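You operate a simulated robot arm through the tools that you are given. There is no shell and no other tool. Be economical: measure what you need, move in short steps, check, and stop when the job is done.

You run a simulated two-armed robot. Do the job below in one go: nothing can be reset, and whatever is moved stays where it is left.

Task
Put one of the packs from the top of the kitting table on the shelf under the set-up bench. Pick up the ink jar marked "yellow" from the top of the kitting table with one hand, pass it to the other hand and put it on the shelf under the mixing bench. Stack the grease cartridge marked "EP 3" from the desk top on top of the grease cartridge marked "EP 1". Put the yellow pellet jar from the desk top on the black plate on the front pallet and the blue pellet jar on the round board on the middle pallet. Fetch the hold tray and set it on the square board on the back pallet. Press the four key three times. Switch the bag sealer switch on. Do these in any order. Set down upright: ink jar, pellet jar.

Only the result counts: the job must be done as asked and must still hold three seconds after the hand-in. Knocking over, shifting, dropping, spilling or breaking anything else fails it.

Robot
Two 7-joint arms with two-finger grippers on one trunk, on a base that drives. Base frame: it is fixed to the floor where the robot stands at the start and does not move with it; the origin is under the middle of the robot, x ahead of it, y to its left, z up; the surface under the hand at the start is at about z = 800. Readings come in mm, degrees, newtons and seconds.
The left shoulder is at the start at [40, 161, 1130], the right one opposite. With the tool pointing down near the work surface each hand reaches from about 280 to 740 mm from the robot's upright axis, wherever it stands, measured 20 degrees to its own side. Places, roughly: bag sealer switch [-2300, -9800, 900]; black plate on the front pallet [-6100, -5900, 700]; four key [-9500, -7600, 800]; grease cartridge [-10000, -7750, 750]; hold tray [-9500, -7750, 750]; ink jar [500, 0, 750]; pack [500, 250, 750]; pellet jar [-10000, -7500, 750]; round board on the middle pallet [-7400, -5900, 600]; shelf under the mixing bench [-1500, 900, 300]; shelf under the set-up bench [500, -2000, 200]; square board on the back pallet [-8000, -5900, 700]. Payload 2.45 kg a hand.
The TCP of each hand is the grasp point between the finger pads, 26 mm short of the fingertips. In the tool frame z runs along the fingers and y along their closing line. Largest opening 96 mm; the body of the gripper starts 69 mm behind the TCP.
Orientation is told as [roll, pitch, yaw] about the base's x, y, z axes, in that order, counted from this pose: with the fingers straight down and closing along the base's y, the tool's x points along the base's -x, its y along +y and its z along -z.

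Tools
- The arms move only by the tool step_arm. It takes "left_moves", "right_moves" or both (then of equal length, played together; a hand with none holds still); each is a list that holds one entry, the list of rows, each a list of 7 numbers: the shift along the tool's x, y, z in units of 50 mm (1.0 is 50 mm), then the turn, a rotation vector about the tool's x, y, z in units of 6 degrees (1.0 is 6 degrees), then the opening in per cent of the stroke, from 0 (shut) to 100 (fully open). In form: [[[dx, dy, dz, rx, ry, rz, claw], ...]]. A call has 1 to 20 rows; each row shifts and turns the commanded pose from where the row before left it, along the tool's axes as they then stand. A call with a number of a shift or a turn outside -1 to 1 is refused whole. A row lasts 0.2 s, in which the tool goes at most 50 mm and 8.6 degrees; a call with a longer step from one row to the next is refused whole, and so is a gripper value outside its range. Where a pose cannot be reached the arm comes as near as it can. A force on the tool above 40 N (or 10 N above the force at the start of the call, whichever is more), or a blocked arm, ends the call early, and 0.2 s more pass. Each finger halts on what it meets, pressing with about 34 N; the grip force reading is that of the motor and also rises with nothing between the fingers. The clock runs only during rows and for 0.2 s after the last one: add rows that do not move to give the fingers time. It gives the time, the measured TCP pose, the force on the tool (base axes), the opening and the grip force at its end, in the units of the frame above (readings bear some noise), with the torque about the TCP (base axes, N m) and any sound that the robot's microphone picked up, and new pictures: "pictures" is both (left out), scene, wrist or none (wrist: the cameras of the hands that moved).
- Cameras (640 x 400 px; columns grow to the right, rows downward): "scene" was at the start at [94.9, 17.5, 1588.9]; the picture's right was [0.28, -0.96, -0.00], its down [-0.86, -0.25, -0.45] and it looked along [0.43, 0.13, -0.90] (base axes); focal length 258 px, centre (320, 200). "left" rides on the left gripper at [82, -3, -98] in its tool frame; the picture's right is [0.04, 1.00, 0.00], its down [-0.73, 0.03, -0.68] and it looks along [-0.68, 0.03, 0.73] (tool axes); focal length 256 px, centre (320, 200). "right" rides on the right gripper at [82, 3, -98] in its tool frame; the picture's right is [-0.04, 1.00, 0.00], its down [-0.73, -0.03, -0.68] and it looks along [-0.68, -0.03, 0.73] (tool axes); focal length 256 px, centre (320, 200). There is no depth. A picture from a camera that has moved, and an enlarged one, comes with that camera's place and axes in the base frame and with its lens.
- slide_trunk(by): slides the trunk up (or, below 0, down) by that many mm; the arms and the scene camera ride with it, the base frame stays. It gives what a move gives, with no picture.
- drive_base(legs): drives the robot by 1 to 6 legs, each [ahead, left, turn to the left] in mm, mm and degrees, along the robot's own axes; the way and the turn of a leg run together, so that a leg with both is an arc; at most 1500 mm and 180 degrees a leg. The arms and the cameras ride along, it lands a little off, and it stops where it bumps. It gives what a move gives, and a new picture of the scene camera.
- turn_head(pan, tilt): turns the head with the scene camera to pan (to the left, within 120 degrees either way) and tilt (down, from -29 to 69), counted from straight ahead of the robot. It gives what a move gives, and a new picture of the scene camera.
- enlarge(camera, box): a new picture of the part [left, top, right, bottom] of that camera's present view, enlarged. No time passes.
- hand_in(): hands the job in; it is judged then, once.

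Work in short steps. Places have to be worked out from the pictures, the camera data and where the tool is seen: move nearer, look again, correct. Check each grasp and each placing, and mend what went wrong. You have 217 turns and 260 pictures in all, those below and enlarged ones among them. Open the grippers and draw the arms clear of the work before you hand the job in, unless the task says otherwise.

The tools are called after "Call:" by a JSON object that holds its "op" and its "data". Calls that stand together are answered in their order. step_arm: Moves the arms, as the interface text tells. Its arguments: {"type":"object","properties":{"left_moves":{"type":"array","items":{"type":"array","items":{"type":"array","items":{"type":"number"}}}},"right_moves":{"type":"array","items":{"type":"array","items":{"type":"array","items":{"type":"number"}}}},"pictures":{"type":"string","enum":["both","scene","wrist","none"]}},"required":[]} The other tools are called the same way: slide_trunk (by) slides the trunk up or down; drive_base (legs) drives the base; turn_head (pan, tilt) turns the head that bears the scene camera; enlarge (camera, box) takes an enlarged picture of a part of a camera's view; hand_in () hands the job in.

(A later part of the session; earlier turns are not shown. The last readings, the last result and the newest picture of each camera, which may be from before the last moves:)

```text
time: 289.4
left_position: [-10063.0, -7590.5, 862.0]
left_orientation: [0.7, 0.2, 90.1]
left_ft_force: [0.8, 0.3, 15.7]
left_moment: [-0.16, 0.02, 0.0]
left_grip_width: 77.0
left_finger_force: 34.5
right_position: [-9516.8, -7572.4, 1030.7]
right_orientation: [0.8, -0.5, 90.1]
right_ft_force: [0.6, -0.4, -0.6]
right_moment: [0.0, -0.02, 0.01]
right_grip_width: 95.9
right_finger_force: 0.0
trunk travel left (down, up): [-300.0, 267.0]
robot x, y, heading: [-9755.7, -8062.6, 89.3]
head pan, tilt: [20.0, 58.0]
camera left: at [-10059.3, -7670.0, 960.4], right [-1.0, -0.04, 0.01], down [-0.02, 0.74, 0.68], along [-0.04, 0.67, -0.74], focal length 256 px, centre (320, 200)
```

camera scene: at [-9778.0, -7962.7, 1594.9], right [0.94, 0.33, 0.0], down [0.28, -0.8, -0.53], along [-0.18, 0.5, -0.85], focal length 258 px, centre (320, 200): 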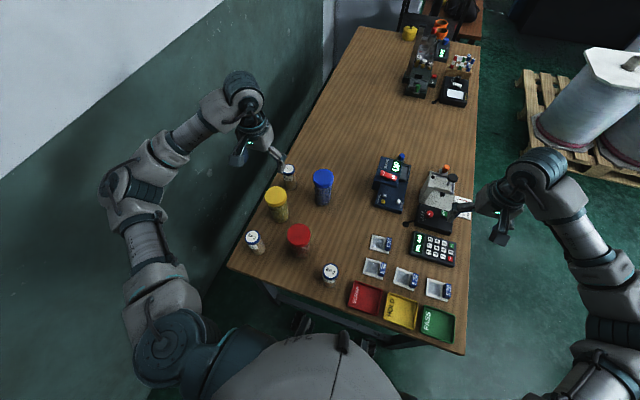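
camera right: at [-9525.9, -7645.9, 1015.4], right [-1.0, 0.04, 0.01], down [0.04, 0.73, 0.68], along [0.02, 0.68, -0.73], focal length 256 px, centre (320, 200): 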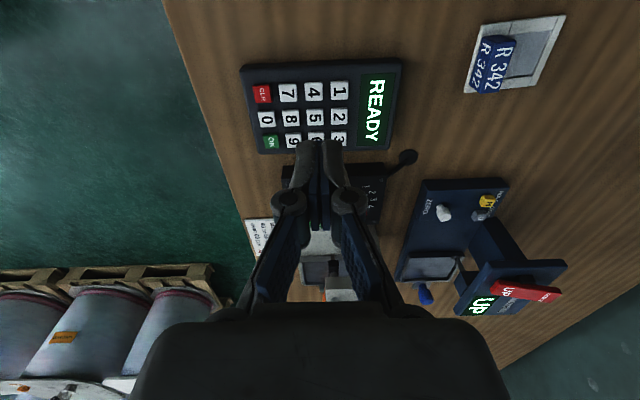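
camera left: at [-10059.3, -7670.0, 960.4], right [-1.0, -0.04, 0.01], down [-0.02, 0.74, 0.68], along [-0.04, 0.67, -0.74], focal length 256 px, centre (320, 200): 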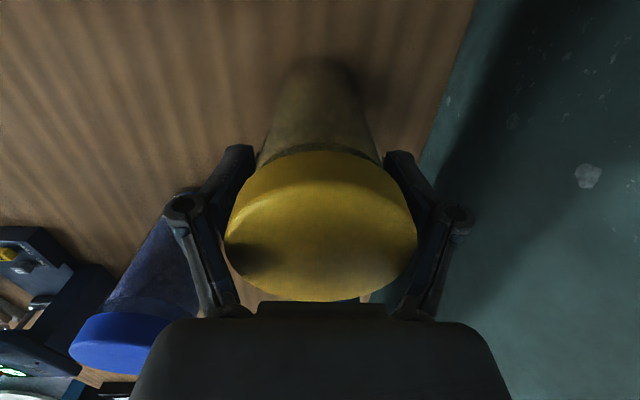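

At this depth the finger knuckles meet the cap. I'll raise to z≈876 and re-close with the pads.

Call:
{"op": "step_arm", "data": {"left_moves": [[[0, 0, 0, 0, 0, 0, 95], [0, 0, -0.28, 0, 0, 0, 100], [0, 0, 0, 0, 0, 0, 60], [0, 0, 0, 0, 0, 0, 20], [0, 0, 0, 0, 0, 0, 0], [0, 0, 0, 0, 0, 0, 0]]], "pictures": "wrist"}}

```text
time: 290.8
left_position: [-10063.8, -7589.2, 873.6]
left_orientation: [0.6, 0.3, 90.1]
left_ft_force: [-1.4, -1.6, 4.5]
left_moment: [-0.23, -0.03, -0.04]
left_grip_width: 67.9
left_finger_force: 34.2
right_position: [-9518.6, -7572.3, 1029.8]
right_orientation: [0.7, -0.4, 90.1]
right_ft_force: [0.2, -0.5, 0.3]
right_moment: [0.02, 0.0, 0.01]
right_grip_width: 95.6
right_finger_force: 0.0
trunk travel left (down, up): [-300.0, 267.0]
robot x, y, heading: [-9752.8, -8065.1, 89.7]
head pan, tilt: [20.0, 58.0]
camera left: at [-10060.1, -7669.6, 973.9], right [-1.0, -0.04, 0.01], down [-0.02, 0.74, 0.68], along [-0.04, 0.67, -0.74], focal length 256 px, centre (320, 200)
```

left: 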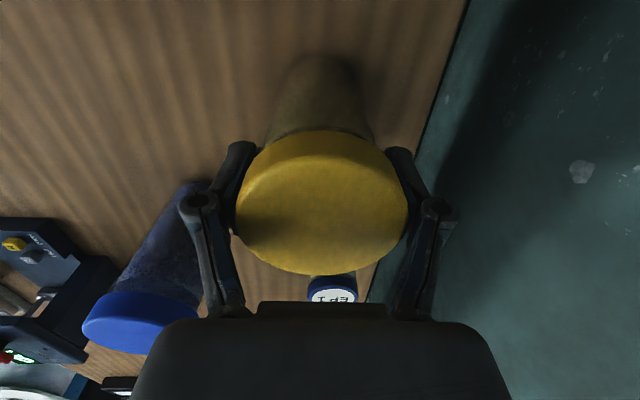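

Gripped at 68 mm. I'll lift 100 mm and check that the whole jar comes.

Call:
{"op": "step_arm", "data": {"left_moves": [[[0, 0, -0.3, 0, 0, 0, 0], [0, 0, -0.5, 0, 0, 0, 0], [0, 0, -0.6, 0, 0, 0, 0], [0, 0, -0.6, 0, 0, 0, 0], [0, 0, 0, 0, 0, 0, 0]]], "pictures": "scene"}}

```text
time: 292.0
left_position: [-10063.5, -7587.3, 974.0]
left_orientation: [0.6, 0.5, 90.2]
left_ft_force: [-1.0, 0.2, -3.3]
left_moment: [-0.01, 0.0, 0.0]
left_grip_width: 67.8
left_finger_force: 34.2
right_position: [-9519.2, -7572.2, 1029.7]
right_orientation: [0.6, -0.4, 90.1]
right_ft_force: [-1.1, -0.2, 0.2]
right_moment: [0.01, -0.02, -0.02]
right_grip_width: 96.3
right_finger_force: 0.0
trunk travel left (down, up): [-300.0, 267.0]
robot x, y, heading: [-9757.3, -8064.2, 89.5]
head pan, tilt: [20.0, 58.0]
camera scene: at [-9778.3, -7962.0, 1594.8], right [0.94, 0.34, 0.0], down [0.28, -0.8, -0.53], along [-0.18, 0.5, -0.85], focal length 258 px, centre (320, 200)
```

scene: 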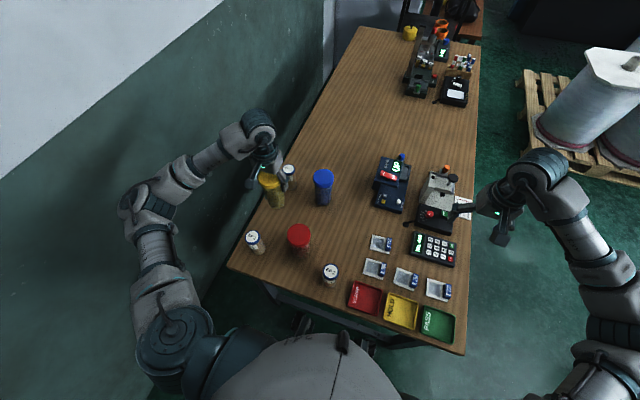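

The jar is lifted cleanly. I'll raise it further and bring the right hand across above the blue jar at about (-9940,-7482).

Call:
{"op": "step_arm", "data": {"left_moves": [[[0, 0, -0.6, 0, 0, 0, 0], [0, 0, -0.6, 0, 0, 0, 0], [0, 0, -0.6, 0, 0, 0, 0], [0.4, 0, -0.4, 0, 0, 0, 0], [0.5, 0, 0, 0, 0, 0, 0], [0.5, 0, 0, 0, 0, 0, 0], [0.5, 0, 0, 0, 0, 0, 0], [0, 0, 0, 0, 0, 0, 0], [0, 0, 0, 0, 0, 0, 0], [0, 0, 0, 0, 0, 0, 0]]], "right_moves": [[[-0.16, 0.935, -0.11, 0, 0, 0, 100], [-0.16, 0.935, -0.11, 0, 0, 0, 100], [-0.16, 0.935, -0.11, 0, 0, 0, 100], [-0.16, 0.935, -0.11, 0, 0, 0, 100], [-0.16, 0.935, -0.11, 0, 0, 0, 100], [-0.16, 0.935, -0.11, 0, 0, 0, 100], [-0.16, 0.935, -0.11, 0, 0, 0, 100], [-0.16, 0.935, -0.11, 0, 0, 0, 100], [-0.16, 0.935, -0.11, 0, 0, 0, 100], [0, 0, 0, 0, 0, 0, 100]]], "pictures": "both"}}

```text
time: 294.2
left_position: [-10059.5, -7682.2, 1085.2]
left_orientation: [0.7, 0.4, 90.1]
left_ft_force: [1.2, 0.2, -3.9]
left_moment: [-0.02, 0.02, -0.03]
left_grip_width: 68.0
left_finger_force: 34.7
right_position: [-9903.2, -7506.9, 1081.0]
right_orientation: [0.8, -0.5, 90.0]
right_ft_force: [-0.3, 0.2, 0.1]
right_moment: [0.01, 0.06, -0.01]
right_grip_width: 96.0
right_finger_force: 0.0
right hand out of reach, approached as far as the arm can: row 9
trunk travel left (down, up): [-300.0, 267.0]
robot x, y, heading: [-9756.2, -8064.3, 89.6]
head pan, tilt: [20.0, 58.0]
camera scene: at [-9781.0, -7961.6, 1594.7], right [0.94, 0.34, 0.0], down [0.29, -0.8, -0.53], along [-0.18, 0.49, -0.85], focal length 258 px, centre (320, 200)
camera right: at [-9904.7, -7589.2, 1178.7], right [-1.0, 0.04, 0.02], down [0.04, 0.73, 0.68], along [0.01, 0.68, -0.73], focal length 256 px, centre (320, 200)
camera left: at [-10056.0, -7762.3, 1184.8], right [-1.0, -0.04, 0.01], down [-0.02, 0.74, 0.67], along [-0.04, 0.67, -0.74], focal length 256 px, centre (320, 200)
```

scene: 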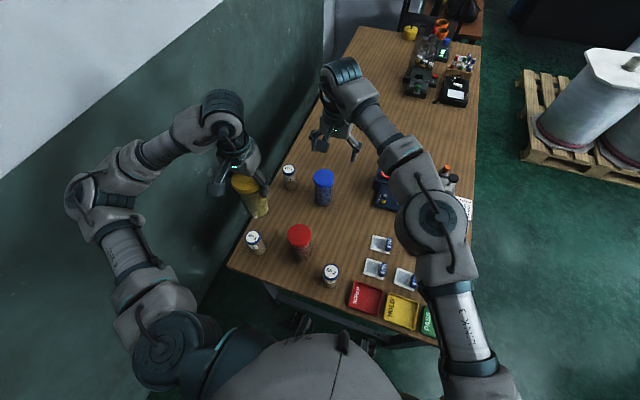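
right: 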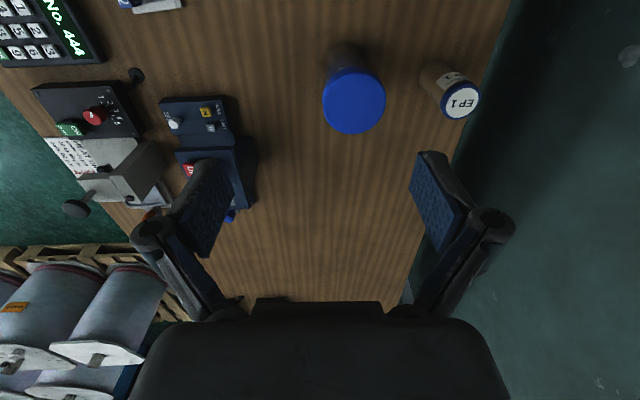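
left: 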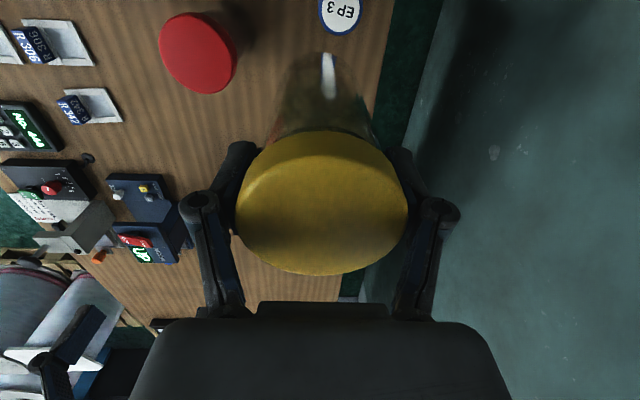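

The blue cap is at about (-9942,-7480), just beyond reach at this height. I'll drive forward 50 mm and approach lower.

Call:
{"op": "drive_base", "data": {"legs": [[50, 0, 0]]}}

Call:
{"op": "step_arm", "data": {"right_moves": [[[0.2, 0, 0.8, 0, 0, 0, 100], [0.2, 0.4, 0.6, 0, 0, 0, 100], [0.1, 0.4, 0.2, 0, 0, 0, 100], [0, 0, 0, 0, 0, 0, 100]]], "pictures": "wrist"}}

```text
time: 295.2
left_position: [-10064.7, -7650.4, 1084.2]
left_orientation: [0.5, 0.5, 90.4]
left_ft_force: [0.6, -0.4, -2.9]
left_moment: [0.0, -0.01, 0.0]
left_grip_width: 67.9
left_finger_force: 34.0
right_position: [-9910.6, -7473.3, 1079.2]
right_orientation: [0.6, -0.3, 90.3]
right_ft_force: [-0.6, 1.5, -0.3]
right_moment: [-0.04, -0.01, -0.01]
right_grip_width: 95.7
right_finger_force: 0.1
trunk travel left (down, up): [-300.0, 267.0]
robot x, y, heading: [-9756.6, -8029.2, 90.1]
head pan, tilt: [20.0, 58.0]
stopped in leg 1: the robot was blocked; the commanded pose is now the measured one
camera scene: at [-9784.3, -7921.5, 1594.3], right [0.94, 0.34, 0.0], down [0.29, -0.8, -0.52], along [-0.18, 0.49, -0.85], focal length 258 px, centre (320, 200)
```

scene: 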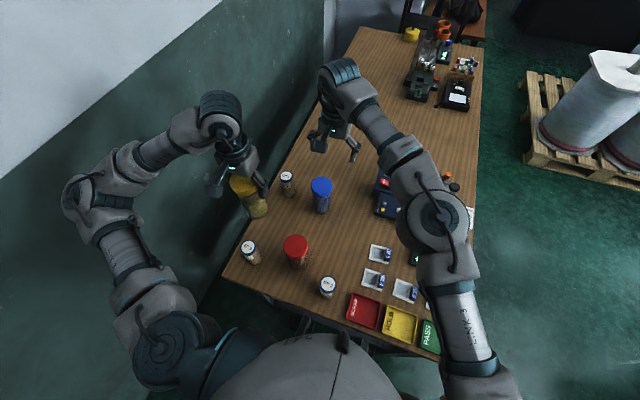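

```text
time: 296.2
left_position: [-10063.7, -7651.0, 1085.2]
left_orientation: [0.6, 0.3, 90.3]
left_ft_force: [0.3, 0.1, -3.1]
left_moment: [-0.01, -0.01, -0.04]
left_grip_width: 68.1
left_finger_force: 34.3
right_position: [-9947.2, -7501.7, 1002.4]
right_orientation: [0.8, -0.6, 90.3]
right_ft_force: [-0.6, 0.0, 0.4]
right_moment: [0.01, 0.0, -0.02]
right_grip_width: 95.9
right_finger_force: 0.0
trunk travel left (down, up): [-300.0, 267.0]
robot x, y, heading: [-9752.4, -8028.1, 90.0]
head pan, tilt: [20.0, 58.0]
camera right: at [-9949.2, -7584.1, 1098.7], right [-1.0, 0.03, 0.01], down [0.04, 0.73, 0.68], along [0.01, 0.69, -0.73], focal length 256 px, centre (320, 200)
```

right: 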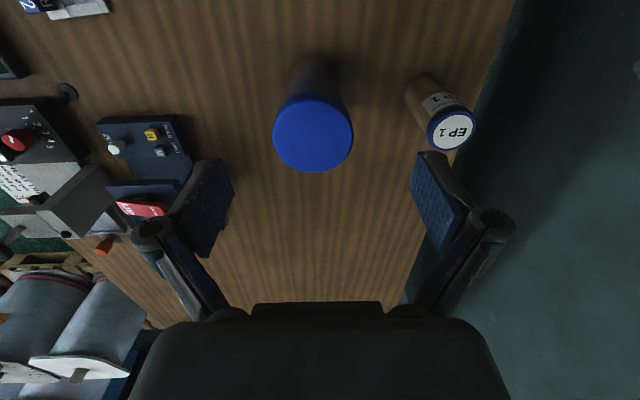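

The base touched the desk. I'll back off 12 mm, then align over the blue cap at about (-9944,-7481).

Call:
{"op": "drive_base", "data": {"legs": [[-12, 0, 0]]}}

Call:
{"op": "step_arm", "data": {"right_moves": [[[-0.3, -0.04, 0.5, 0, 0, 0, 100], [-0.3, -0.04, 0.5, 0, 0, 0, 100], [0, 0, 0, 0, 0, 0, 100]]], "pictures": "wrist"}}

```text
time: 297.0
left_position: [-10062.4, -7663.4, 1085.1]
left_orientation: [0.7, 0.3, 90.3]
left_ft_force: [0.3, -0.5, -3.2]
left_moment: [0.0, -0.01, 0.0]
left_grip_width: 68.1
left_finger_force: 33.7
right_position: [-9946.2, -7512.3, 1001.1]
right_orientation: [0.9, -0.6, 90.3]
right_ft_force: [0.3, -0.2, -0.3]
right_moment: [-0.02, 0.01, -0.01]
right_grip_width: 96.2
right_finger_force: 0.1
trunk travel left (down, up): [-300.0, 267.0]
robot x, y, heading: [-9755.4, -8039.8, 90.0]
head pan, tilt: [20.0, 58.0]
camera scene: at [-9783.6, -7936.8, 1594.4], right [0.94, 0.34, 0.0], down [0.29, -0.8, -0.52], along [-0.18, 0.49, -0.85], focal length 258 px, centre (320, 200)
```

scene: 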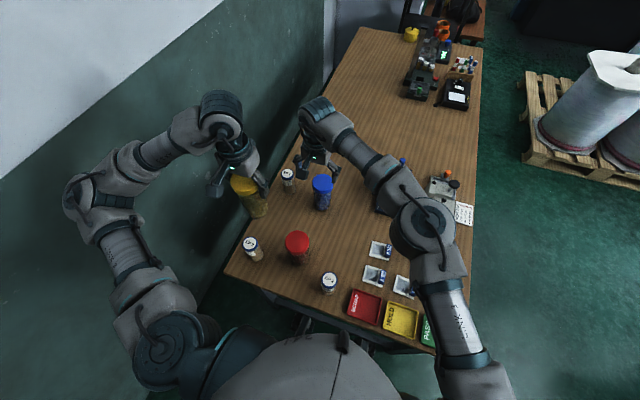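

```text
time: 297.8
left_position: [-10061.3, -7670.5, 1089.3]
left_orientation: [0.8, -0.1, 90.3]
left_ft_force: [0.1, 0.1, -2.5]
left_moment: [0.0, 0.0, 0.01]
left_grip_width: 67.8
left_finger_force: 34.0
right_position: [-9931.0, -7488.3, 967.8]
right_orientation: [1.1, -0.9, 90.3]
right_ft_force: [-0.3, -0.6, 0.3]
right_moment: [0.02, -0.03, 0.01]
right_grip_width: 96.1
right_finger_force: 0.0
right hand out of reach, approached as far as the arm can: row 1, 2
trunk travel left (down, up): [-300.0, 267.0]
robot x, y, heading: [-9755.3, -8039.7, 89.9]
head pan, tilt: [20.0, 58.0]
camera right: at [-9932.9, -7571.1, 1064.3], right [-1.0, 0.03, 0.02], down [0.04, 0.72, 0.69], along [0.01, 0.69, -0.72], focal length 256 px, centre (320, 200)
```

right: 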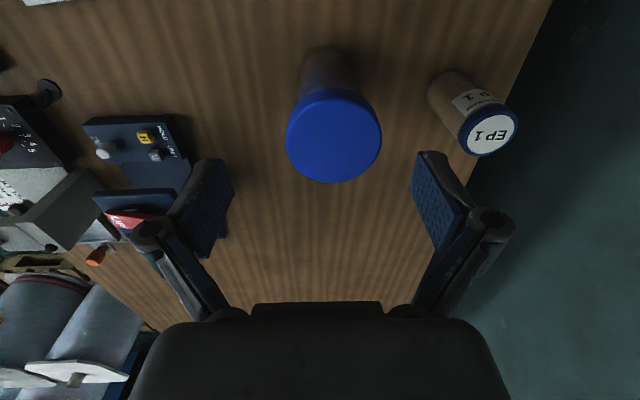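

Reach is limited by wrist yaw, and the jar is round. I'll yaw the right hand +30° toward its natural direction and then shift over the cap.

Call:
{"op": "step_arm", "data": {"right_moves": [[[0, 0, 0, 0, 0, -1, 100], [0, 0, 0, 0, 0, -1, 100], [0, 0, 0, 0, 0, -1, 100], [0, 0, 0, 0, 0, -1, 100], [0, 0, 0, 0, 0, -1, 100], [0, 0, 0, 0, 0, 0, 100]]], "pictures": "wrist"}}

```text
time: 299.2
left_position: [-10060.0, -7667.3, 1089.9]
left_orientation: [0.8, 0.0, 90.3]
left_ft_force: [0.8, 0.0, -3.7]
left_moment: [0.01, -0.02, 0.0]
left_grip_width: 67.8
left_finger_force: 34.3
right_position: [-9931.0, -7485.7, 966.8]
right_orientation: [0.4, -1.1, 120.3]
right_ft_force: [0.6, 0.1, 0.7]
right_moment: [0.02, 0.0, -0.01]
right_grip_width: 96.2
right_finger_force: 0.1
trunk travel left (down, up): [-300.0, 267.0]
robot x, y, heading: [-9759.8, -8043.1, 89.6]
head pan, tilt: [20.0, 58.0]
camera right: at [-9890.9, -7560.3, 1062.8], right [-0.88, -0.47, 0.01], down [-0.33, 0.64, 0.69], along [-0.33, 0.61, -0.72], focal length 256 px, centre (320, 200)
```

right: 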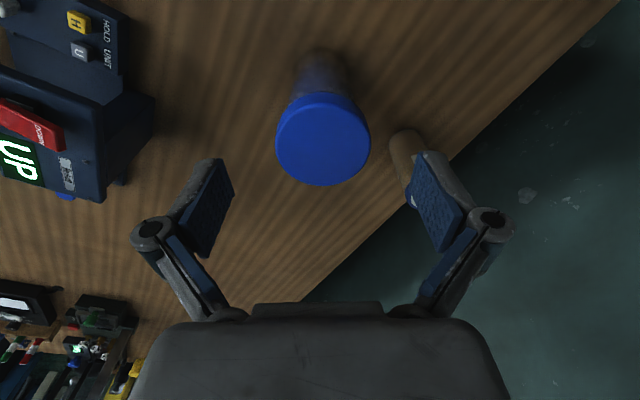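

Cap at about (-9940,-7480). I'll shift 10 mm and descend to z≈875, then close.

Call:
{"op": "step_arm", "data": {"right_moves": [[[-0.194, 0.09, 0.3, 0, 0, 0, 100], [0, 0, 0.5, 0, 0, 0, 100], [0, 0, 0.5, 0, 0, 0, 100], [0, 0, 0.5, 0, 0, 0, 100], [0, 0, 0, 0, 0, 0, 100]]], "pictures": "wrist"}}

```text
time: 300.4
left_position: [-10059.8, -7668.5, 1088.8]
left_orientation: [0.8, 0.0, 90.3]
left_ft_force: [0.0, -0.8, -3.5]
left_moment: [0.06, -0.01, 0.02]
left_grip_width: 67.9
left_finger_force: 33.9
right_position: [-9931.7, -7485.3, 893.2]
right_orientation: [0.5, -1.3, 120.2]
right_ft_force: [0.4, -0.4, -0.1]
right_moment: [0.04, 0.04, 0.01]
right_grip_width: 95.9
right_finger_force: 0.1
right hand out of reach, approached as far as the arm can: row 1
trunk travel left (down, up): [-300.0, 267.0]
robot x, y, heading: [-9755.7, -8039.7, 89.8]
head pan, tilt: [20.0, 58.0]
camera right: at [-9891.5, -7560.2, 987.8], right [-0.88, -0.47, 0.01], down [-0.33, 0.64, 0.7], along [-0.33, 0.61, -0.72], focal length 256 px, centre (320, 200)
```

right: 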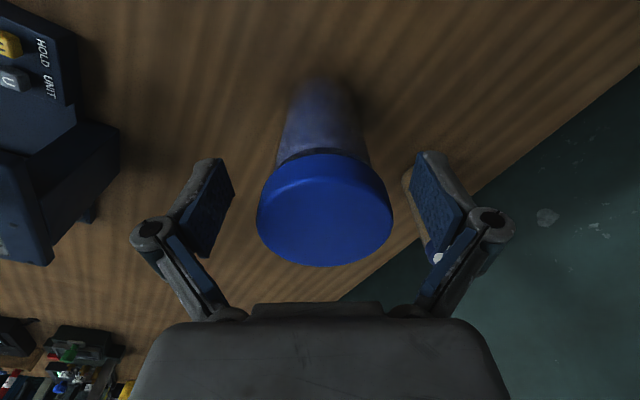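

The cap now appears centred between the fingers. I'll descend 18 mm and close.

Call:
{"op": "step_arm", "data": {"right_moves": [[[0, 0, 0.18, 0, 0, 0, 100], [0, 0, 0.18, 0, 0, 0, 100], [0, 0, 0, 0, 0, 0, 60], [0, 0, 0, 0, 0, 0, 20], [0, 0, 0, 0, 0, 0, 0], [0, 0, 0, 0, 0, 0, 0]]], "pictures": "wrist"}}

```text
time: 301.8
left_position: [-10060.6, -7669.3, 1088.4]
left_orientation: [0.8, 0.0, 90.2]
left_ft_force: [0.2, -0.1, -3.0]
left_moment: [0.04, 0.0, 0.01]
left_grip_width: 67.8
left_finger_force: 33.7
right_position: [-9929.5, -7486.5, 873.3]
right_orientation: [0.5, -1.3, 120.3]
right_ft_force: [-2.6, -0.9, 4.1]
right_moment: [-0.05, 0.11, 0.04]
right_grip_width: 65.7
right_finger_force: 34.2
trunk travel left (down, up): [-300.0, 267.0]
robot x, y, heading: [-9748.8, -8040.8, 90.0]
head pan, tilt: [20.0, 58.0]
camera right: at [-9890.0, -7560.1, 969.7], right [-0.88, -0.47, 0.01], down [-0.33, 0.64, 0.69], along [-0.33, 0.61, -0.72], focal length 256 px, centre (320, 200)
```

right: 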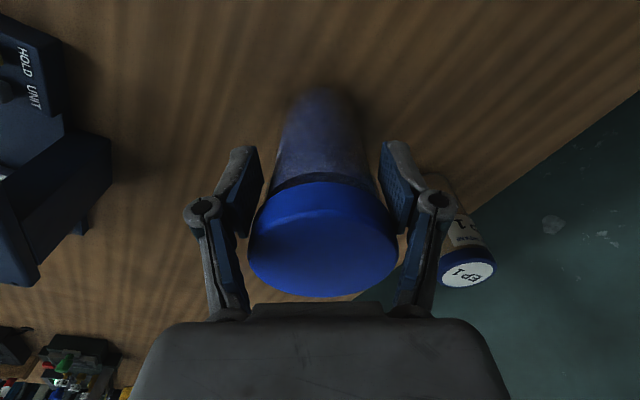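

Gripped at 66 mm. I'll lift and verify.

Call:
{"op": "step_arm", "data": {"right_moves": [[[0, 0, -0.3, 0, 0, 0, 0], [0, 0, -0.5, 0, 0, 0, 0], [0, 0, -0.6, 0, 0, 0, 0], [0, 0, -0.6, 0, 0, 0, 0], [0.3, -0.3, -0.6, 0, 0, 0, 0], [0.3, -0.4, -0.6, 0, 0, 0, 0], [0.3, -0.6, -0.4, 0, 0, 0, 0], [0, 0, 0, 0, 0, 0, 0]]], "pictures": "both"}}

```text
time: 303.6
left_position: [-10061.1, -7669.0, 1087.2]
left_orientation: [0.8, 0.1, 90.3]
left_ft_force: [-0.1, 0.9, -3.9]
left_moment: [-0.02, 0.0, 0.01]
left_grip_width: 67.7
left_finger_force: 34.3
right_position: [-9849.9, -7495.5, 1050.8]
right_orientation: [0.5, -1.2, 120.3]
right_ft_force: [0.3, 0.1, -2.8]
right_moment: [-0.09, -0.05, 0.03]
right_grip_width: 66.0
right_finger_force: 33.9
trunk travel left (down, up): [-300.0, 267.0]
robot x, y, heading: [-9757.5, -8043.0, 90.0]
head pan, tilt: [20.0, 58.0]
camera scene: at [-9781.6, -7939.4, 1594.7], right [0.94, 0.34, 0.0], down [0.29, -0.8, -0.53], along [-0.18, 0.49, -0.85], focal length 258 px, centre (320, 200)
camera right: at [-9810.3, -7569.2, 1147.8], right [-0.88, -0.47, 0.01], down [-0.33, 0.64, 0.69], along [-0.33, 0.61, -0.72], focal length 256 px, centre (320, 200)
```

scene: 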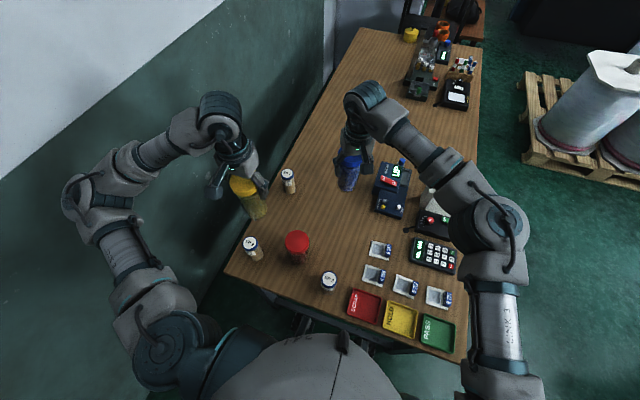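
right: 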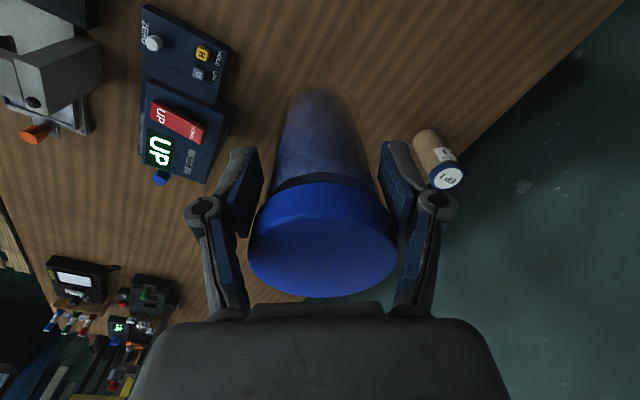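

Both jars are held. I'll bring the right hand to neutral, then back out from the desk.

Call:
{"op": "step_arm", "data": {"right_moves": [[[0, 0, -0.8, 0, 0, 0, 0], [0.1, -0.6, 0, 0, 0, 1, 0], [0.1, -0.6, 0, 0, 0, 1, 0], [0.1, -0.6, 0, 0, 0, 1, 0], [0.1, -0.6, 0, 0, 0, 1, 0], [0.1, -0.6, 0, 0, 0, 1, 0], [0.3, -0.5, 0, 0, 0, 0, 0], [0.3, -0.5, 0, 0, 0, 0, 0], [0, 0, 0, 0, 0, 0, 0]]], "left_moves": [[[0, 0, 0, 0, 0, 0, 0], [0, 0, 0, 0, 0, 0, 0], [0, -0.7, 0, 0, 0, 0, 0], [0, -0.7, 0, 0, 0, 0, 0], [0, -0.7, 0, 0, 0, 0, 0], [0, -0.7, 0, 0, 0, 0, 0], [0, 0, 0, 0, 0, 0, 0], [0, 0, 0, 0, 0, 0, 0], [0, 0, 0, 0, 0, 0, 0]]], "pictures": "none"}}

Call:
{"op": "drive_base", "data": {"legs": [[-600, 0, 0], [0, -990, 0], [900, 0, 0]]}}

Call:
{"op": "turn_head", "data": {"pan": -35, "tilt": 25}}

```text
time: 305.6
left_position: [-9919.0, -7668.3, 1086.3]
left_orientation: [0.9, 0.1, 90.4]
left_ft_force: [0.2, 0.6, -3.7]
left_moment: [-0.03, 0.02, 0.04]
left_grip_width: 67.8
left_finger_force: 34.1
right_position: [-9647.2, -7503.5, 1088.2]
right_orientation: [1.0, -0.8, 90.3]
right_ft_force: [0.1, 0.6, -3.5]
right_moment: [-0.05, 0.02, -0.03]
right_grip_width: 65.8
right_finger_force: 34.0
trunk travel left (down, up): [-300.0, 267.0]
robot x, y, heading: [-9753.3, -8040.3, 90.2]
head pan, tilt: [20.0, 58.0]
```

```text
time: 318.0
left_position: [-8925.7, -7376.2, 1086.8]
left_orientation: [0.8, 0.0, 89.8]
left_ft_force: [0.5, 0.3, -3.1]
left_moment: [-0.03, -0.02, -0.01]
left_grip_width: 67.9
left_finger_force: 34.0
right_position: [-8653.5, -7214.9, 1089.2]
right_orientation: [1.0, -0.7, 89.9]
right_ft_force: [0.3, 0.5, -3.5]
right_moment: [-0.02, -0.01, 0.0]
right_grip_width: 65.2
right_finger_force: 34.4
trunk travel left (down, up): [-300.0, 267.0]
robot x, y, heading: [-8757.1, -7747.4, 89.4]
head pan, tilt: [20.0, 58.0]
camera scene: at [-8786.9, -7649.5, 1594.8], right [0.94, 0.33, 0.0], down [0.28, -0.8, -0.53], along [-0.18, 0.5, -0.85], focal length 258 px, centre (320, 200)
```

scene: 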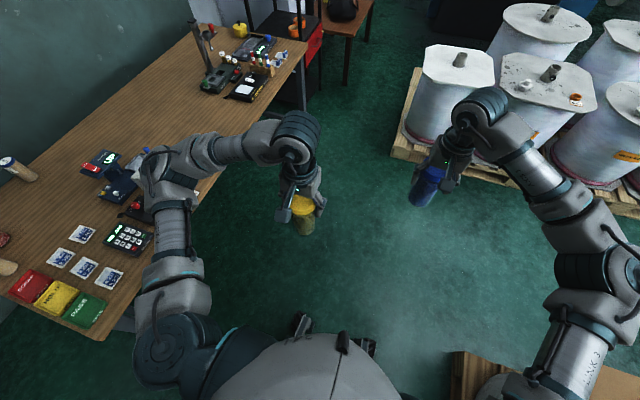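

```text
time: 319.3
left_position: [-8925.0, -7381.1, 1088.0]
left_orientation: [0.9, -0.2, 89.9]
left_ft_force: [0.6, -0.6, -2.8]
left_moment: [0.03, 0.02, 0.03]
left_grip_width: 67.9
left_finger_force: 34.0
right_position: [-8650.9, -7217.0, 1089.4]
right_orientation: [1.0, -1.0, 89.8]
right_ft_force: [-0.6, 0.5, -2.9]
right_moment: [-0.07, 0.01, -0.01]
right_grip_width: 65.4
right_finger_force: 33.0
trunk travel left (down, up): [-300.0, 267.0]
robot x, y, heading: [-8762.9, -7750.3, 89.6]
head pan, tilt: [-35.0, 25.0]
camera scene: at [-8708.6, -7638.7, 1642.4], right [0.81, -0.58, 0.0], down [-0.25, -0.35, -0.9], along [0.53, 0.74, -0.43], focal length 258 px, centre (320, 200)
```

scene: 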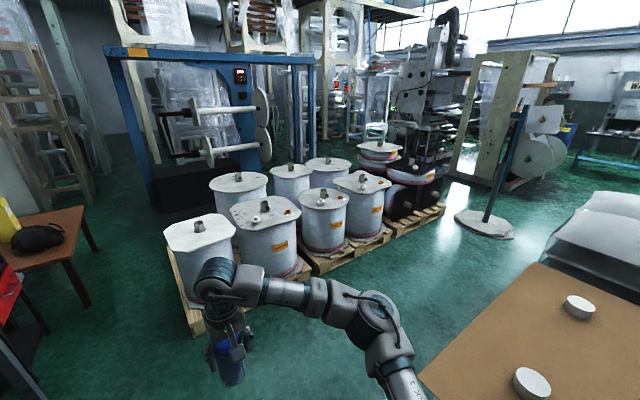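

I'll zoom on the pallets to identify the boards and plate.

Call:
{"op": "enlarge", "data": {"camera": "scene", "box": [150, 120, 460, 314]}}

```text
2.06 times, centred on (305, 217) of scene
camera zoom: at [-8708.6, -7638.7, 1642.4], right [0.81, -0.58, 0.0], down [-0.25, -0.35, -0.9], along [0.53, 0.74, -0.43], focal length 531 px, centre (351, 165)
```

zoom: 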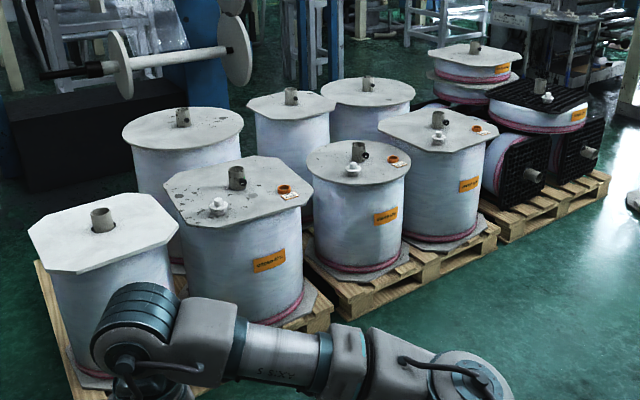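

The targets match: square board (back) at about (-8012,-5951), round board (middle front) at about (-7430,-5906), black plate (front) at about (-6217,-5934). I'll drive to the lane south of the pallets, in front of the round board.

Call:
{"op": "drive_base", "data": {"legs": [[1050, 0, 0], [0, -1230, 0]]}}

Call:
{"op": "turn_head", "data": {"pan": 0, "tilt": 50}}

```text
time: 330.5
left_position: [-7688.4, -6335.3, 1089.1]
left_orientation: [0.8, -0.1, 90.5]
left_ft_force: [0.4, 0.2, -2.3]
left_moment: [-0.03, 0.03, 0.0]
left_grip_width: 67.9
left_finger_force: 33.9
right_position: [-7417.5, -6168.4, 1090.4]
right_orientation: [1.1, -1.0, 90.5]
right_ft_force: [0.1, -0.2, -3.1]
right_moment: [-0.03, -0.02, 0.0]
right_grip_width: 64.8
right_finger_force: 33.5
trunk travel left (down, up): [-300.0, 267.0]
robot x, y, heading: [-7521.5, -6701.5, 90.0]
head pan, tilt: [-35.0, 25.0]
camera scene: at [-7468.9, -6589.9, 1642.4], right [0.82, -0.57, 0.0], down [-0.24, -0.35, -0.9], along [0.52, 0.74, -0.43], focal length 258 px, centre (320, 200)
```

scene: 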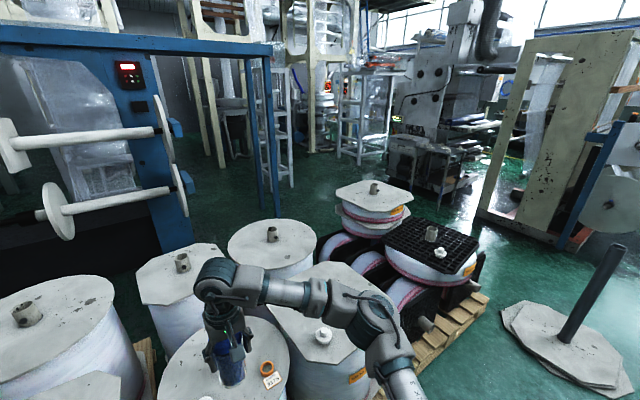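

```text
time: 331.5
left_position: [-7687.8, -6338.2, 1089.7]
left_orientation: [0.9, -0.4, 90.7]
left_ft_force: [-0.3, 0.2, -3.2]
left_moment: [-0.01, 0.0, 0.02]
left_grip_width: 67.8
left_finger_force: 33.9
right_position: [-7418.9, -6171.7, 1092.8]
right_orientation: [1.0, -1.3, 90.5]
right_ft_force: [0.4, -1.0, -2.1]
right_moment: [-0.08, -0.01, 0.02]
right_grip_width: 64.9
right_finger_force: 34.3
trunk travel left (down, up): [-300.0, 267.0]
robot x, y, heading: [-7524.3, -6699.5, 89.9]
head pan, tilt: [0.0, 50.0]
camera scene: at [-7523.3, -6588.6, 1605.0], right [1.0, 0.0, 0.0], down [0.0, -0.77, -0.64], along [0.0, 0.64, -0.77], focal length 258 px, centre (320, 200)
```

scene: 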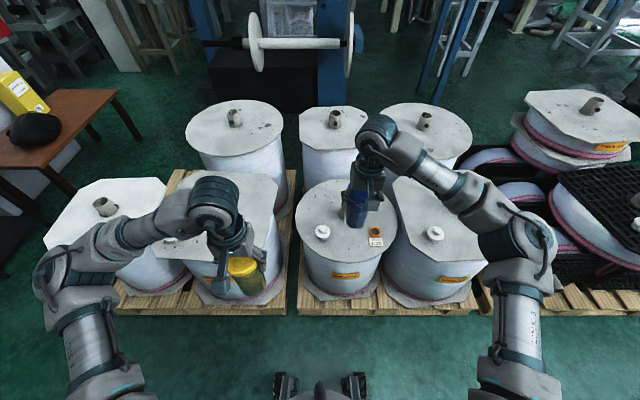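

I'll zoom in on the round board for free space.

Call:
{"op": "enlarge", "data": {"camera": "scene", "box": [280, 160, 420, 310]}}

Call:
{"op": "enlarge", "data": {"camera": "right", "box": [0, 0, 640, 400]}}

```text
2.67 times, centred on (350, 235) of scene
camera zoom: at [-7523.3, -6588.6, 1605.0], right [1.0, 0.0, 0.0], down [0.0, -0.77, -0.64], along [0.0, 0.64, -0.77], focal length 687 px, centre (240, 107)
```

zoom: 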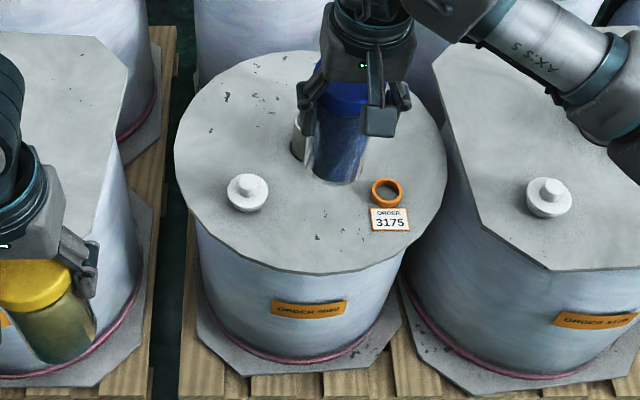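

```text
1.00 times, centred on (320, 200) of right (not enlarged: the box is as wide or as high as the picture)
camera zoom: at [-7420.2, -6255.8, 1189.0], right [-1.0, 0.03, 0.02], down [0.04, 0.72, 0.69], along [0.01, 0.69, -0.72], focal length 256 px, centre (320, 200)
```

zoom: 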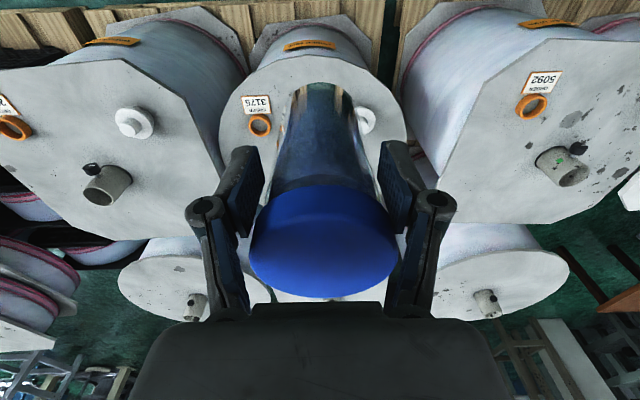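

The gap between the knob and the ring centres at about (-7404,-6030), with the board near z≈700. I'll move the blue jar above it and descend partway.

Call:
{"op": "step_arm", "data": {"right_moves": [[[-0.71, -0.075, 0, 0, 0, 0, 0], [-0.71, -0.075, 0, 0, 0, 0, 0], [-0.71, -0.075, 0, 0, 0, 0, 0], [-0.71, -0.075, 0, 0, 0, 0, 0], [0, 0, 0.8, 0, 0.1, 0, 0], [0, 0, 0.9, 0, 0, 0, 0], [0, 0, 0.9, 0, 0, 0, 0], [0, 0, 0.9, 0, 0, 0, 0], [0, 0, 0.5, 0, 0, 0, 0], [0, 0, 0, 0, 0, 0, 0]]], "pictures": "both"}}

```text
time: 333.7
left_position: [-7689.4, -6337.8, 1090.6]
left_orientation: [0.7, -0.5, 90.5]
left_ft_force: [0.1, -0.5, -2.8]
left_moment: [0.01, -0.01, -0.04]
left_grip_width: 67.9
left_finger_force: 34.3
right_position: [-7407.5, -6026.2, 895.1]
right_orientation: [1.0, -0.5, 90.5]
right_ft_force: [0.2, 0.5, -2.9]
right_moment: [-0.09, -0.02, 0.0]
right_grip_width: 62.0
right_finger_force: 33.5
trunk travel left (down, up): [-300.0, 267.0]
robot x, y, heading: [-7520.8, -6701.9, 90.1]
head pan, tilt: [0.0, 50.0]
camera scene: at [-7525.2, -6588.2, 1605.0], right [1.0, 0.0, 0.0], down [0.0, -0.77, -0.64], along [0.0, 0.64, -0.77], focal length 258 px, centre (320, 200)
camera right: at [-7409.2, -6108.7, 992.0], right [-1.0, 0.03, 0.02], down [0.03, 0.73, 0.69], along [0.01, 0.69, -0.73], focal length 256 px, centre (320, 200)
```

scene: 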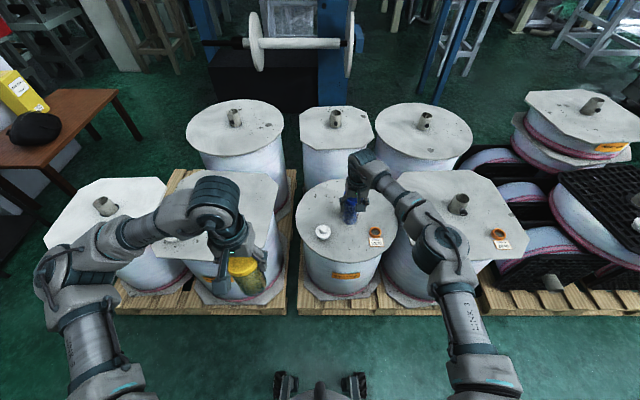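
right: 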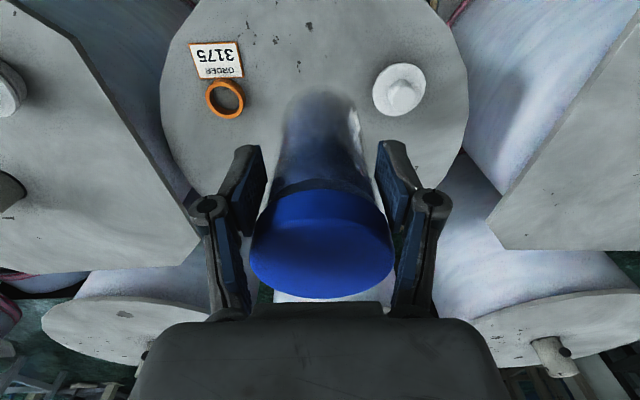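

Positioned between the knob and ring. I'll lower slowly to contact.

Call:
{"op": "step_arm", "data": {"right_moves": [[[0, 0, 0.5, 0, 0, 0, 0], [0, 0, 0.4, 0, 0, 0, 0], [0, 0, 0.2, 0, 0, 0, 0], [0, 0, 0.1, 0, 0, 0, 0], [0, 0, 0.1, 0, 0, 0, 0], [0, 0, 0, 0, 0, 0, 0]]], "pictures": "none"}}

Call:
{"op": "enlarge", "data": {"camera": "scene", "box": [280, 140, 440, 300]}}

```text
time: 335.1
left_position: [-7689.7, -6338.4, 1090.4]
left_orientation: [0.8, -0.5, 90.7]
left_ft_force: [1.1, 0.6, -3.2]
left_moment: [-0.01, 0.0, 0.0]
left_grip_width: 67.9
left_finger_force: 34.0
right_position: [-7409.5, -6025.7, 828.3]
right_orientation: [1.1, -0.5, 90.5]
right_ft_force: [0.5, 0.7, -3.7]
right_moment: [-0.08, -0.02, 0.01]
right_grip_width: 61.6
right_finger_force: 33.9
trunk travel left (down, up): [-300.0, 267.0]
robot x, y, heading: [-7518.7, -6701.4, 90.2]
head pan, tilt: [0.0, 50.0]
```

```text
2.50 times, centred on (360, 220) of scene
camera zoom: at [-7524.1, -6587.9, 1604.9], right [1.0, 0.0, 0.0], down [0.0, -0.77, -0.64], along [0.0, 0.64, -0.77], focal length 644 px, centre (220, 150)
```

zoom: 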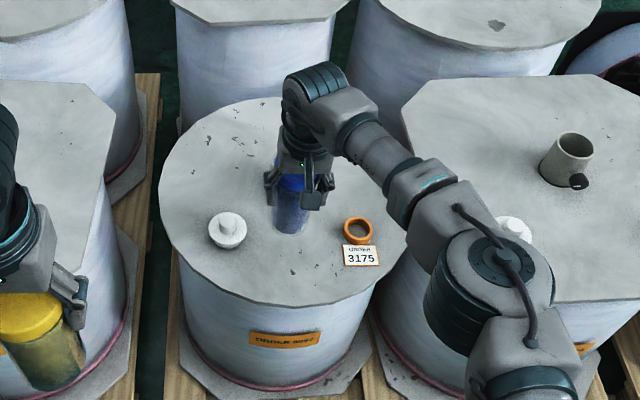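

Jar is just above the board. I'll keep lowering to touch.

Call:
{"op": "step_arm", "data": {"right_moves": [[[0, 0, 0.08, 0, 0, 0, 0], [0, 0, 0.08, 0, 0, 0, 0], [0, 0, 0.08, 0, 0, 0, 0], [0, 0, 0.08, 0, 0, 0, 0], [0, 0, 0.08, 0, 0, 0, 0], [0, 0, 0.08, 0, 0, 0, 0], [0, 0, 0, 0, 0, 0, 0]]], "pictures": "none"}}

```text
time: 336.7
left_position: [-7689.4, -6338.1, 1090.0]
left_orientation: [0.8, -0.4, 90.5]
left_ft_force: [-0.8, 0.0, -3.0]
left_moment: [0.01, 0.03, -0.03]
left_grip_width: 67.9
left_finger_force: 33.9
right_position: [-7411.1, -6024.4, 806.4]
right_orientation: [1.0, -0.6, 90.5]
right_ft_force: [-0.6, -0.5, -3.1]
right_moment: [-0.03, -0.02, 0.0]
right_grip_width: 61.8
right_finger_force: 34.0
trunk travel left (down, up): [-300.0, 267.0]
robot x, y, heading: [-7521.5, -6701.2, 90.1]
head pan, tilt: [0.0, 50.0]
```

Call:
{"op": "step_arm", "data": {"right_moves": [[[0, 0, 0.07, 0, 0, 0, 0], [0, 0, 0.07, 0, 0, 0, 0], [0, 0, 0.07, 0, 0, 0, 0], [0, 0, 0.07, 0, 0, 0, 0], [0, 0, 0, 0, 0, 0, 0]]], "pictures": "none"}}

Call:
{"op": "enlarge", "data": {"camera": "scene", "box": [310, 190, 400, 260]}}

```text
time: 337.9
left_position: [-7689.2, -6338.6, 1089.3]
left_orientation: [0.8, -0.4, 90.6]
left_ft_force: [0.3, -0.2, -2.7]
left_moment: [0.04, 0.0, -0.02]
left_grip_width: 68.0
left_finger_force: 33.9
right_position: [-7410.9, -6022.4, 792.6]
right_orientation: [1.0, -0.7, 90.5]
right_ft_force: [-0.2, 0.3, -2.6]
right_moment: [-0.08, 0.0, 0.0]
right_grip_width: 61.7
right_finger_force: 33.9
trunk travel left (down, up): [-300.0, 267.0]
robot x, y, heading: [-7521.3, -6702.7, 90.1]
head pan, tilt: [0.0, 50.0]
```

```text
5.71 times, centred on (355, 225) of scene
camera zoom: at [-7524.3, -6587.8, 1604.9], right [1.0, 0.0, 0.0], down [0.0, -0.77, -0.64], along [0.0, 0.64, -0.77], focal length 1471 px, centre (120, 57)
```

zoom: 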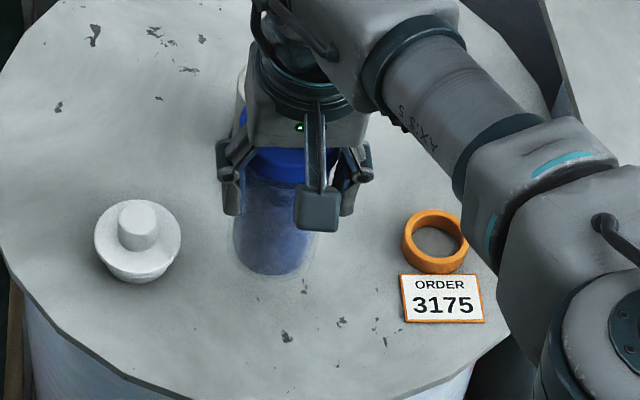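

Still a small gap (shadow). I'll continue.

Call:
{"op": "step_arm", "data": {"right_moves": [[[0, 0, 0.07, 0, 0, 0, 0], [0, 0, 0.07, 0, 0, 0, 0], [0, 0, 0.07, 0, 0, 0, 0], [0, 0, 0.07, 0, 0, 0, 0], [0, 0, 0.07, 0, 0, 0, 0], [0, 0, 0, 0, 0, 0, 0]]], "pictures": "none"}}

```text
time: 339.3
left_position: [-7689.4, -6337.9, 1090.7]
left_orientation: [0.8, -0.5, 90.6]
left_ft_force: [0.0, 0.1, -3.1]
left_moment: [-0.01, 0.04, -0.01]
left_grip_width: 67.9
left_finger_force: 33.8
right_position: [-7410.8, -6023.1, 775.2]
right_orientation: [1.0, -0.7, 90.5]
right_ft_force: [0.5, -0.4, -2.9]
right_moment: [-0.08, 0.0, -0.01]
right_grip_width: 61.6
right_finger_force: 33.7
trunk travel left (down, up): [-300.0, 267.0]
robot x, y, heading: [-7523.8, -6698.1, 89.9]
head pan, tilt: [0.0, 50.0]
```

Call:
{"op": "step_arm", "data": {"right_moves": [[[0, 0, 0.1, 0, 0, 0, 0], [0, 0, 0.1, 0, 0, 0, 0], [0, 0, 0.08, 0, 0, 0, 0], [0, 0, 0.08, 0, 0, 0, 0], [0, 0, 0.08, 0, 0, 0, 0], [0, 0, 0, 0, 0, 0, 0]]], "pictures": "none"}}

Call:
{"op": "enlarge", "data": {"camera": "scene", "box": [310, 190, 400, 260]}}

```text
time: 340.7
left_position: [-7689.8, -6338.1, 1089.3]
left_orientation: [0.8, -0.4, 90.7]
left_ft_force: [-0.5, 0.3, -4.5]
left_moment: [0.0, 0.0, 0.03]
left_grip_width: 68.0
left_finger_force: 34.4
right_position: [-7411.3, -6026.5, 752.9]
right_orientation: [1.0, -0.7, 90.4]
right_ft_force: [-0.2, 0.3, -3.2]
right_moment: [-0.1, -0.01, 0.0]
right_grip_width: 61.5
right_finger_force: 34.1
right hand out of reach, approached as far as the arm can: row 2
trunk travel left (down, up): [-300.0, 267.0]
robot x, y, heading: [-7522.0, -6704.4, 90.3]
head pan, tilt: [0.0, 50.0]
```

```text
5.71 times, centred on (355, 225) of scene
camera zoom: at [-7525.0, -6587.8, 1604.9], right [1.0, 0.0, 0.0], down [0.0, -0.77, -0.64], along [0.0, 0.64, -0.77], focal length 1471 px, centre (120, 57)
```

zoom: 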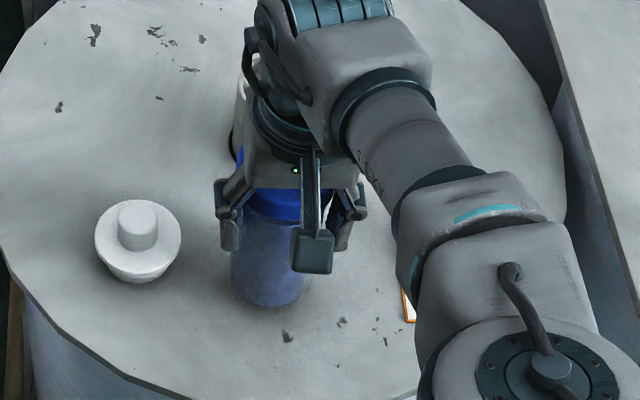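

Call:
{"op": "step_arm", "data": {"right_moves": [[[0, 0, 0.07, 0, 0, 0, 0], [0, 0, 0.07, 0, 0, 0, 0], [0, 0, 0.07, 0, 0, 0, 0], [0, 0, 0.07, 0, 0, 0, 0], [0, 0, 0, 0, 0, 0, 0]]], "pictures": "wrist"}}

```text
time: 341.9
left_position: [-7690.8, -6339.8, 1088.8]
left_orientation: [0.7, -0.5, 90.7]
left_ft_force: [-0.1, -0.3, -2.4]
left_moment: [0.01, -0.02, -0.04]
left_grip_width: 67.8
left_finger_force: 33.7
right_position: [-7409.2, -6035.7, 742.7]
right_orientation: [1.0, -0.8, 90.6]
right_ft_force: [-4.3, -3.2, 17.9]
right_moment: [0.15, -0.22, 0.04]
right_grip_width: 58.9
right_finger_force: 34.4
right hand out of reach, approached as far as the arm can: row 1, 4
trunk travel left (down, up): [-300.0, 267.0]
robot x, y, heading: [-7522.0, -6705.6, 90.4]
head pan, tilt: [0.0, 50.0]
camera right: at [-7411.9, -6118.4, 839.4], right [-1.0, 0.03, 0.02], down [0.03, 0.72, 0.69], along [0.01, 0.69, -0.73], focal length 256 px, centre (320, 200)
```

right: 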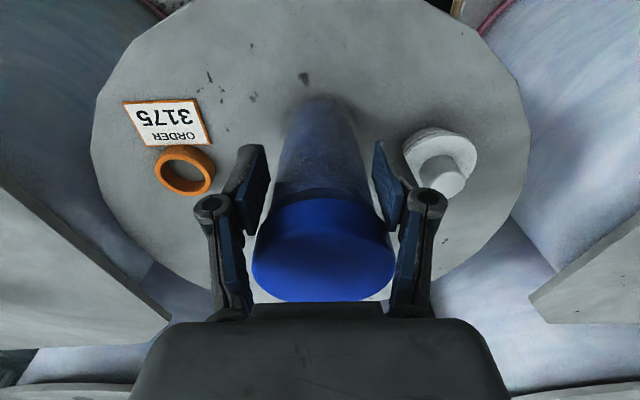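

Contact (18 N). The finger-opening clearance to the knob and ring is about 20 mm or more. I'll ease slightly, open, and rise straight up.

Call:
{"op": "step_arm", "data": {"right_moves": [[[0, 0, -0.03, 0, 0, 0, 0], [0, 0, 0, 0, 0, 0, 72], [0, 0, 0, 0, 0, 0, 85], [0, 0, 0, 0, 0, 0, 92], [0, 0, -0.4, 0, 0, 0, 92], [0, 0, -0.6, 0, 0, 0, 92], [0, 0, -0.8, 0, 0, 0, 92], [0, 0, -0.8, 0, 0, 0, 92], [0, 0, 0, 0, 0, 0, 92]]], "pictures": "both"}}

```text
time: 343.9
left_position: [-7688.7, -6337.9, 1089.6]
left_orientation: [0.8, -0.4, 90.7]
left_ft_force: [0.1, -0.4, -2.7]
left_moment: [-0.02, -0.02, -0.04]
left_grip_width: 68.1
left_finger_force: 33.8
right_position: [-7405.2, -6014.0, 837.1]
right_orientation: [1.0, -0.4, 90.8]
right_ft_force: [0.6, 0.2, 0.1]
right_moment: [-0.01, -0.02, 0.01]
right_grip_width: 88.1
right_finger_force: 0.0
right hand out of reach, approached as far as the arm can: row 5, 6, 7, 8
trunk travel left (down, up): [-300.0, 267.0]
robot x, y, heading: [-7521.0, -6701.2, 90.1]
head pan, tilt: [0.0, 50.0]
camera scene: at [-7524.8, -6588.1, 1604.9], right [1.0, 0.0, 0.0], down [0.0, -0.77, -0.64], along [0.0, 0.64, -0.77], focal length 258 px, centre (320, 200)
camera right: at [-7407.2, -6095.7, 934.1], right [-1.0, 0.03, 0.02], down [0.03, 0.73, 0.68], along [0.0, 0.68, -0.73], focal length 256 px, centre (320, 200)
```

scene: 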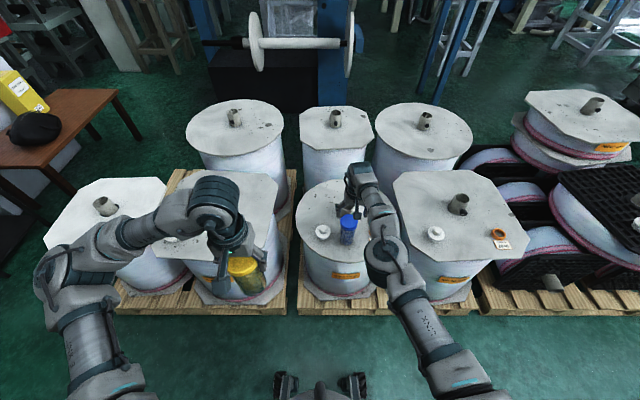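
right: 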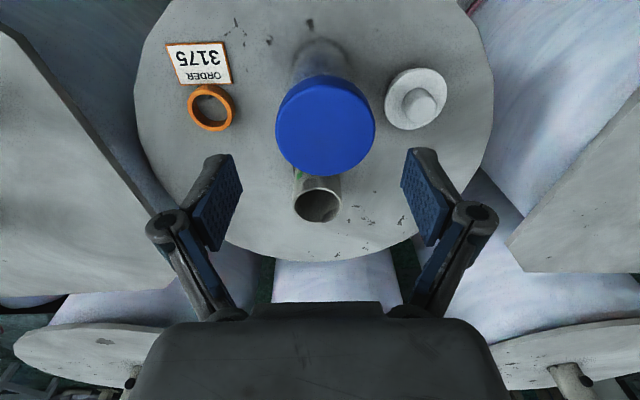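

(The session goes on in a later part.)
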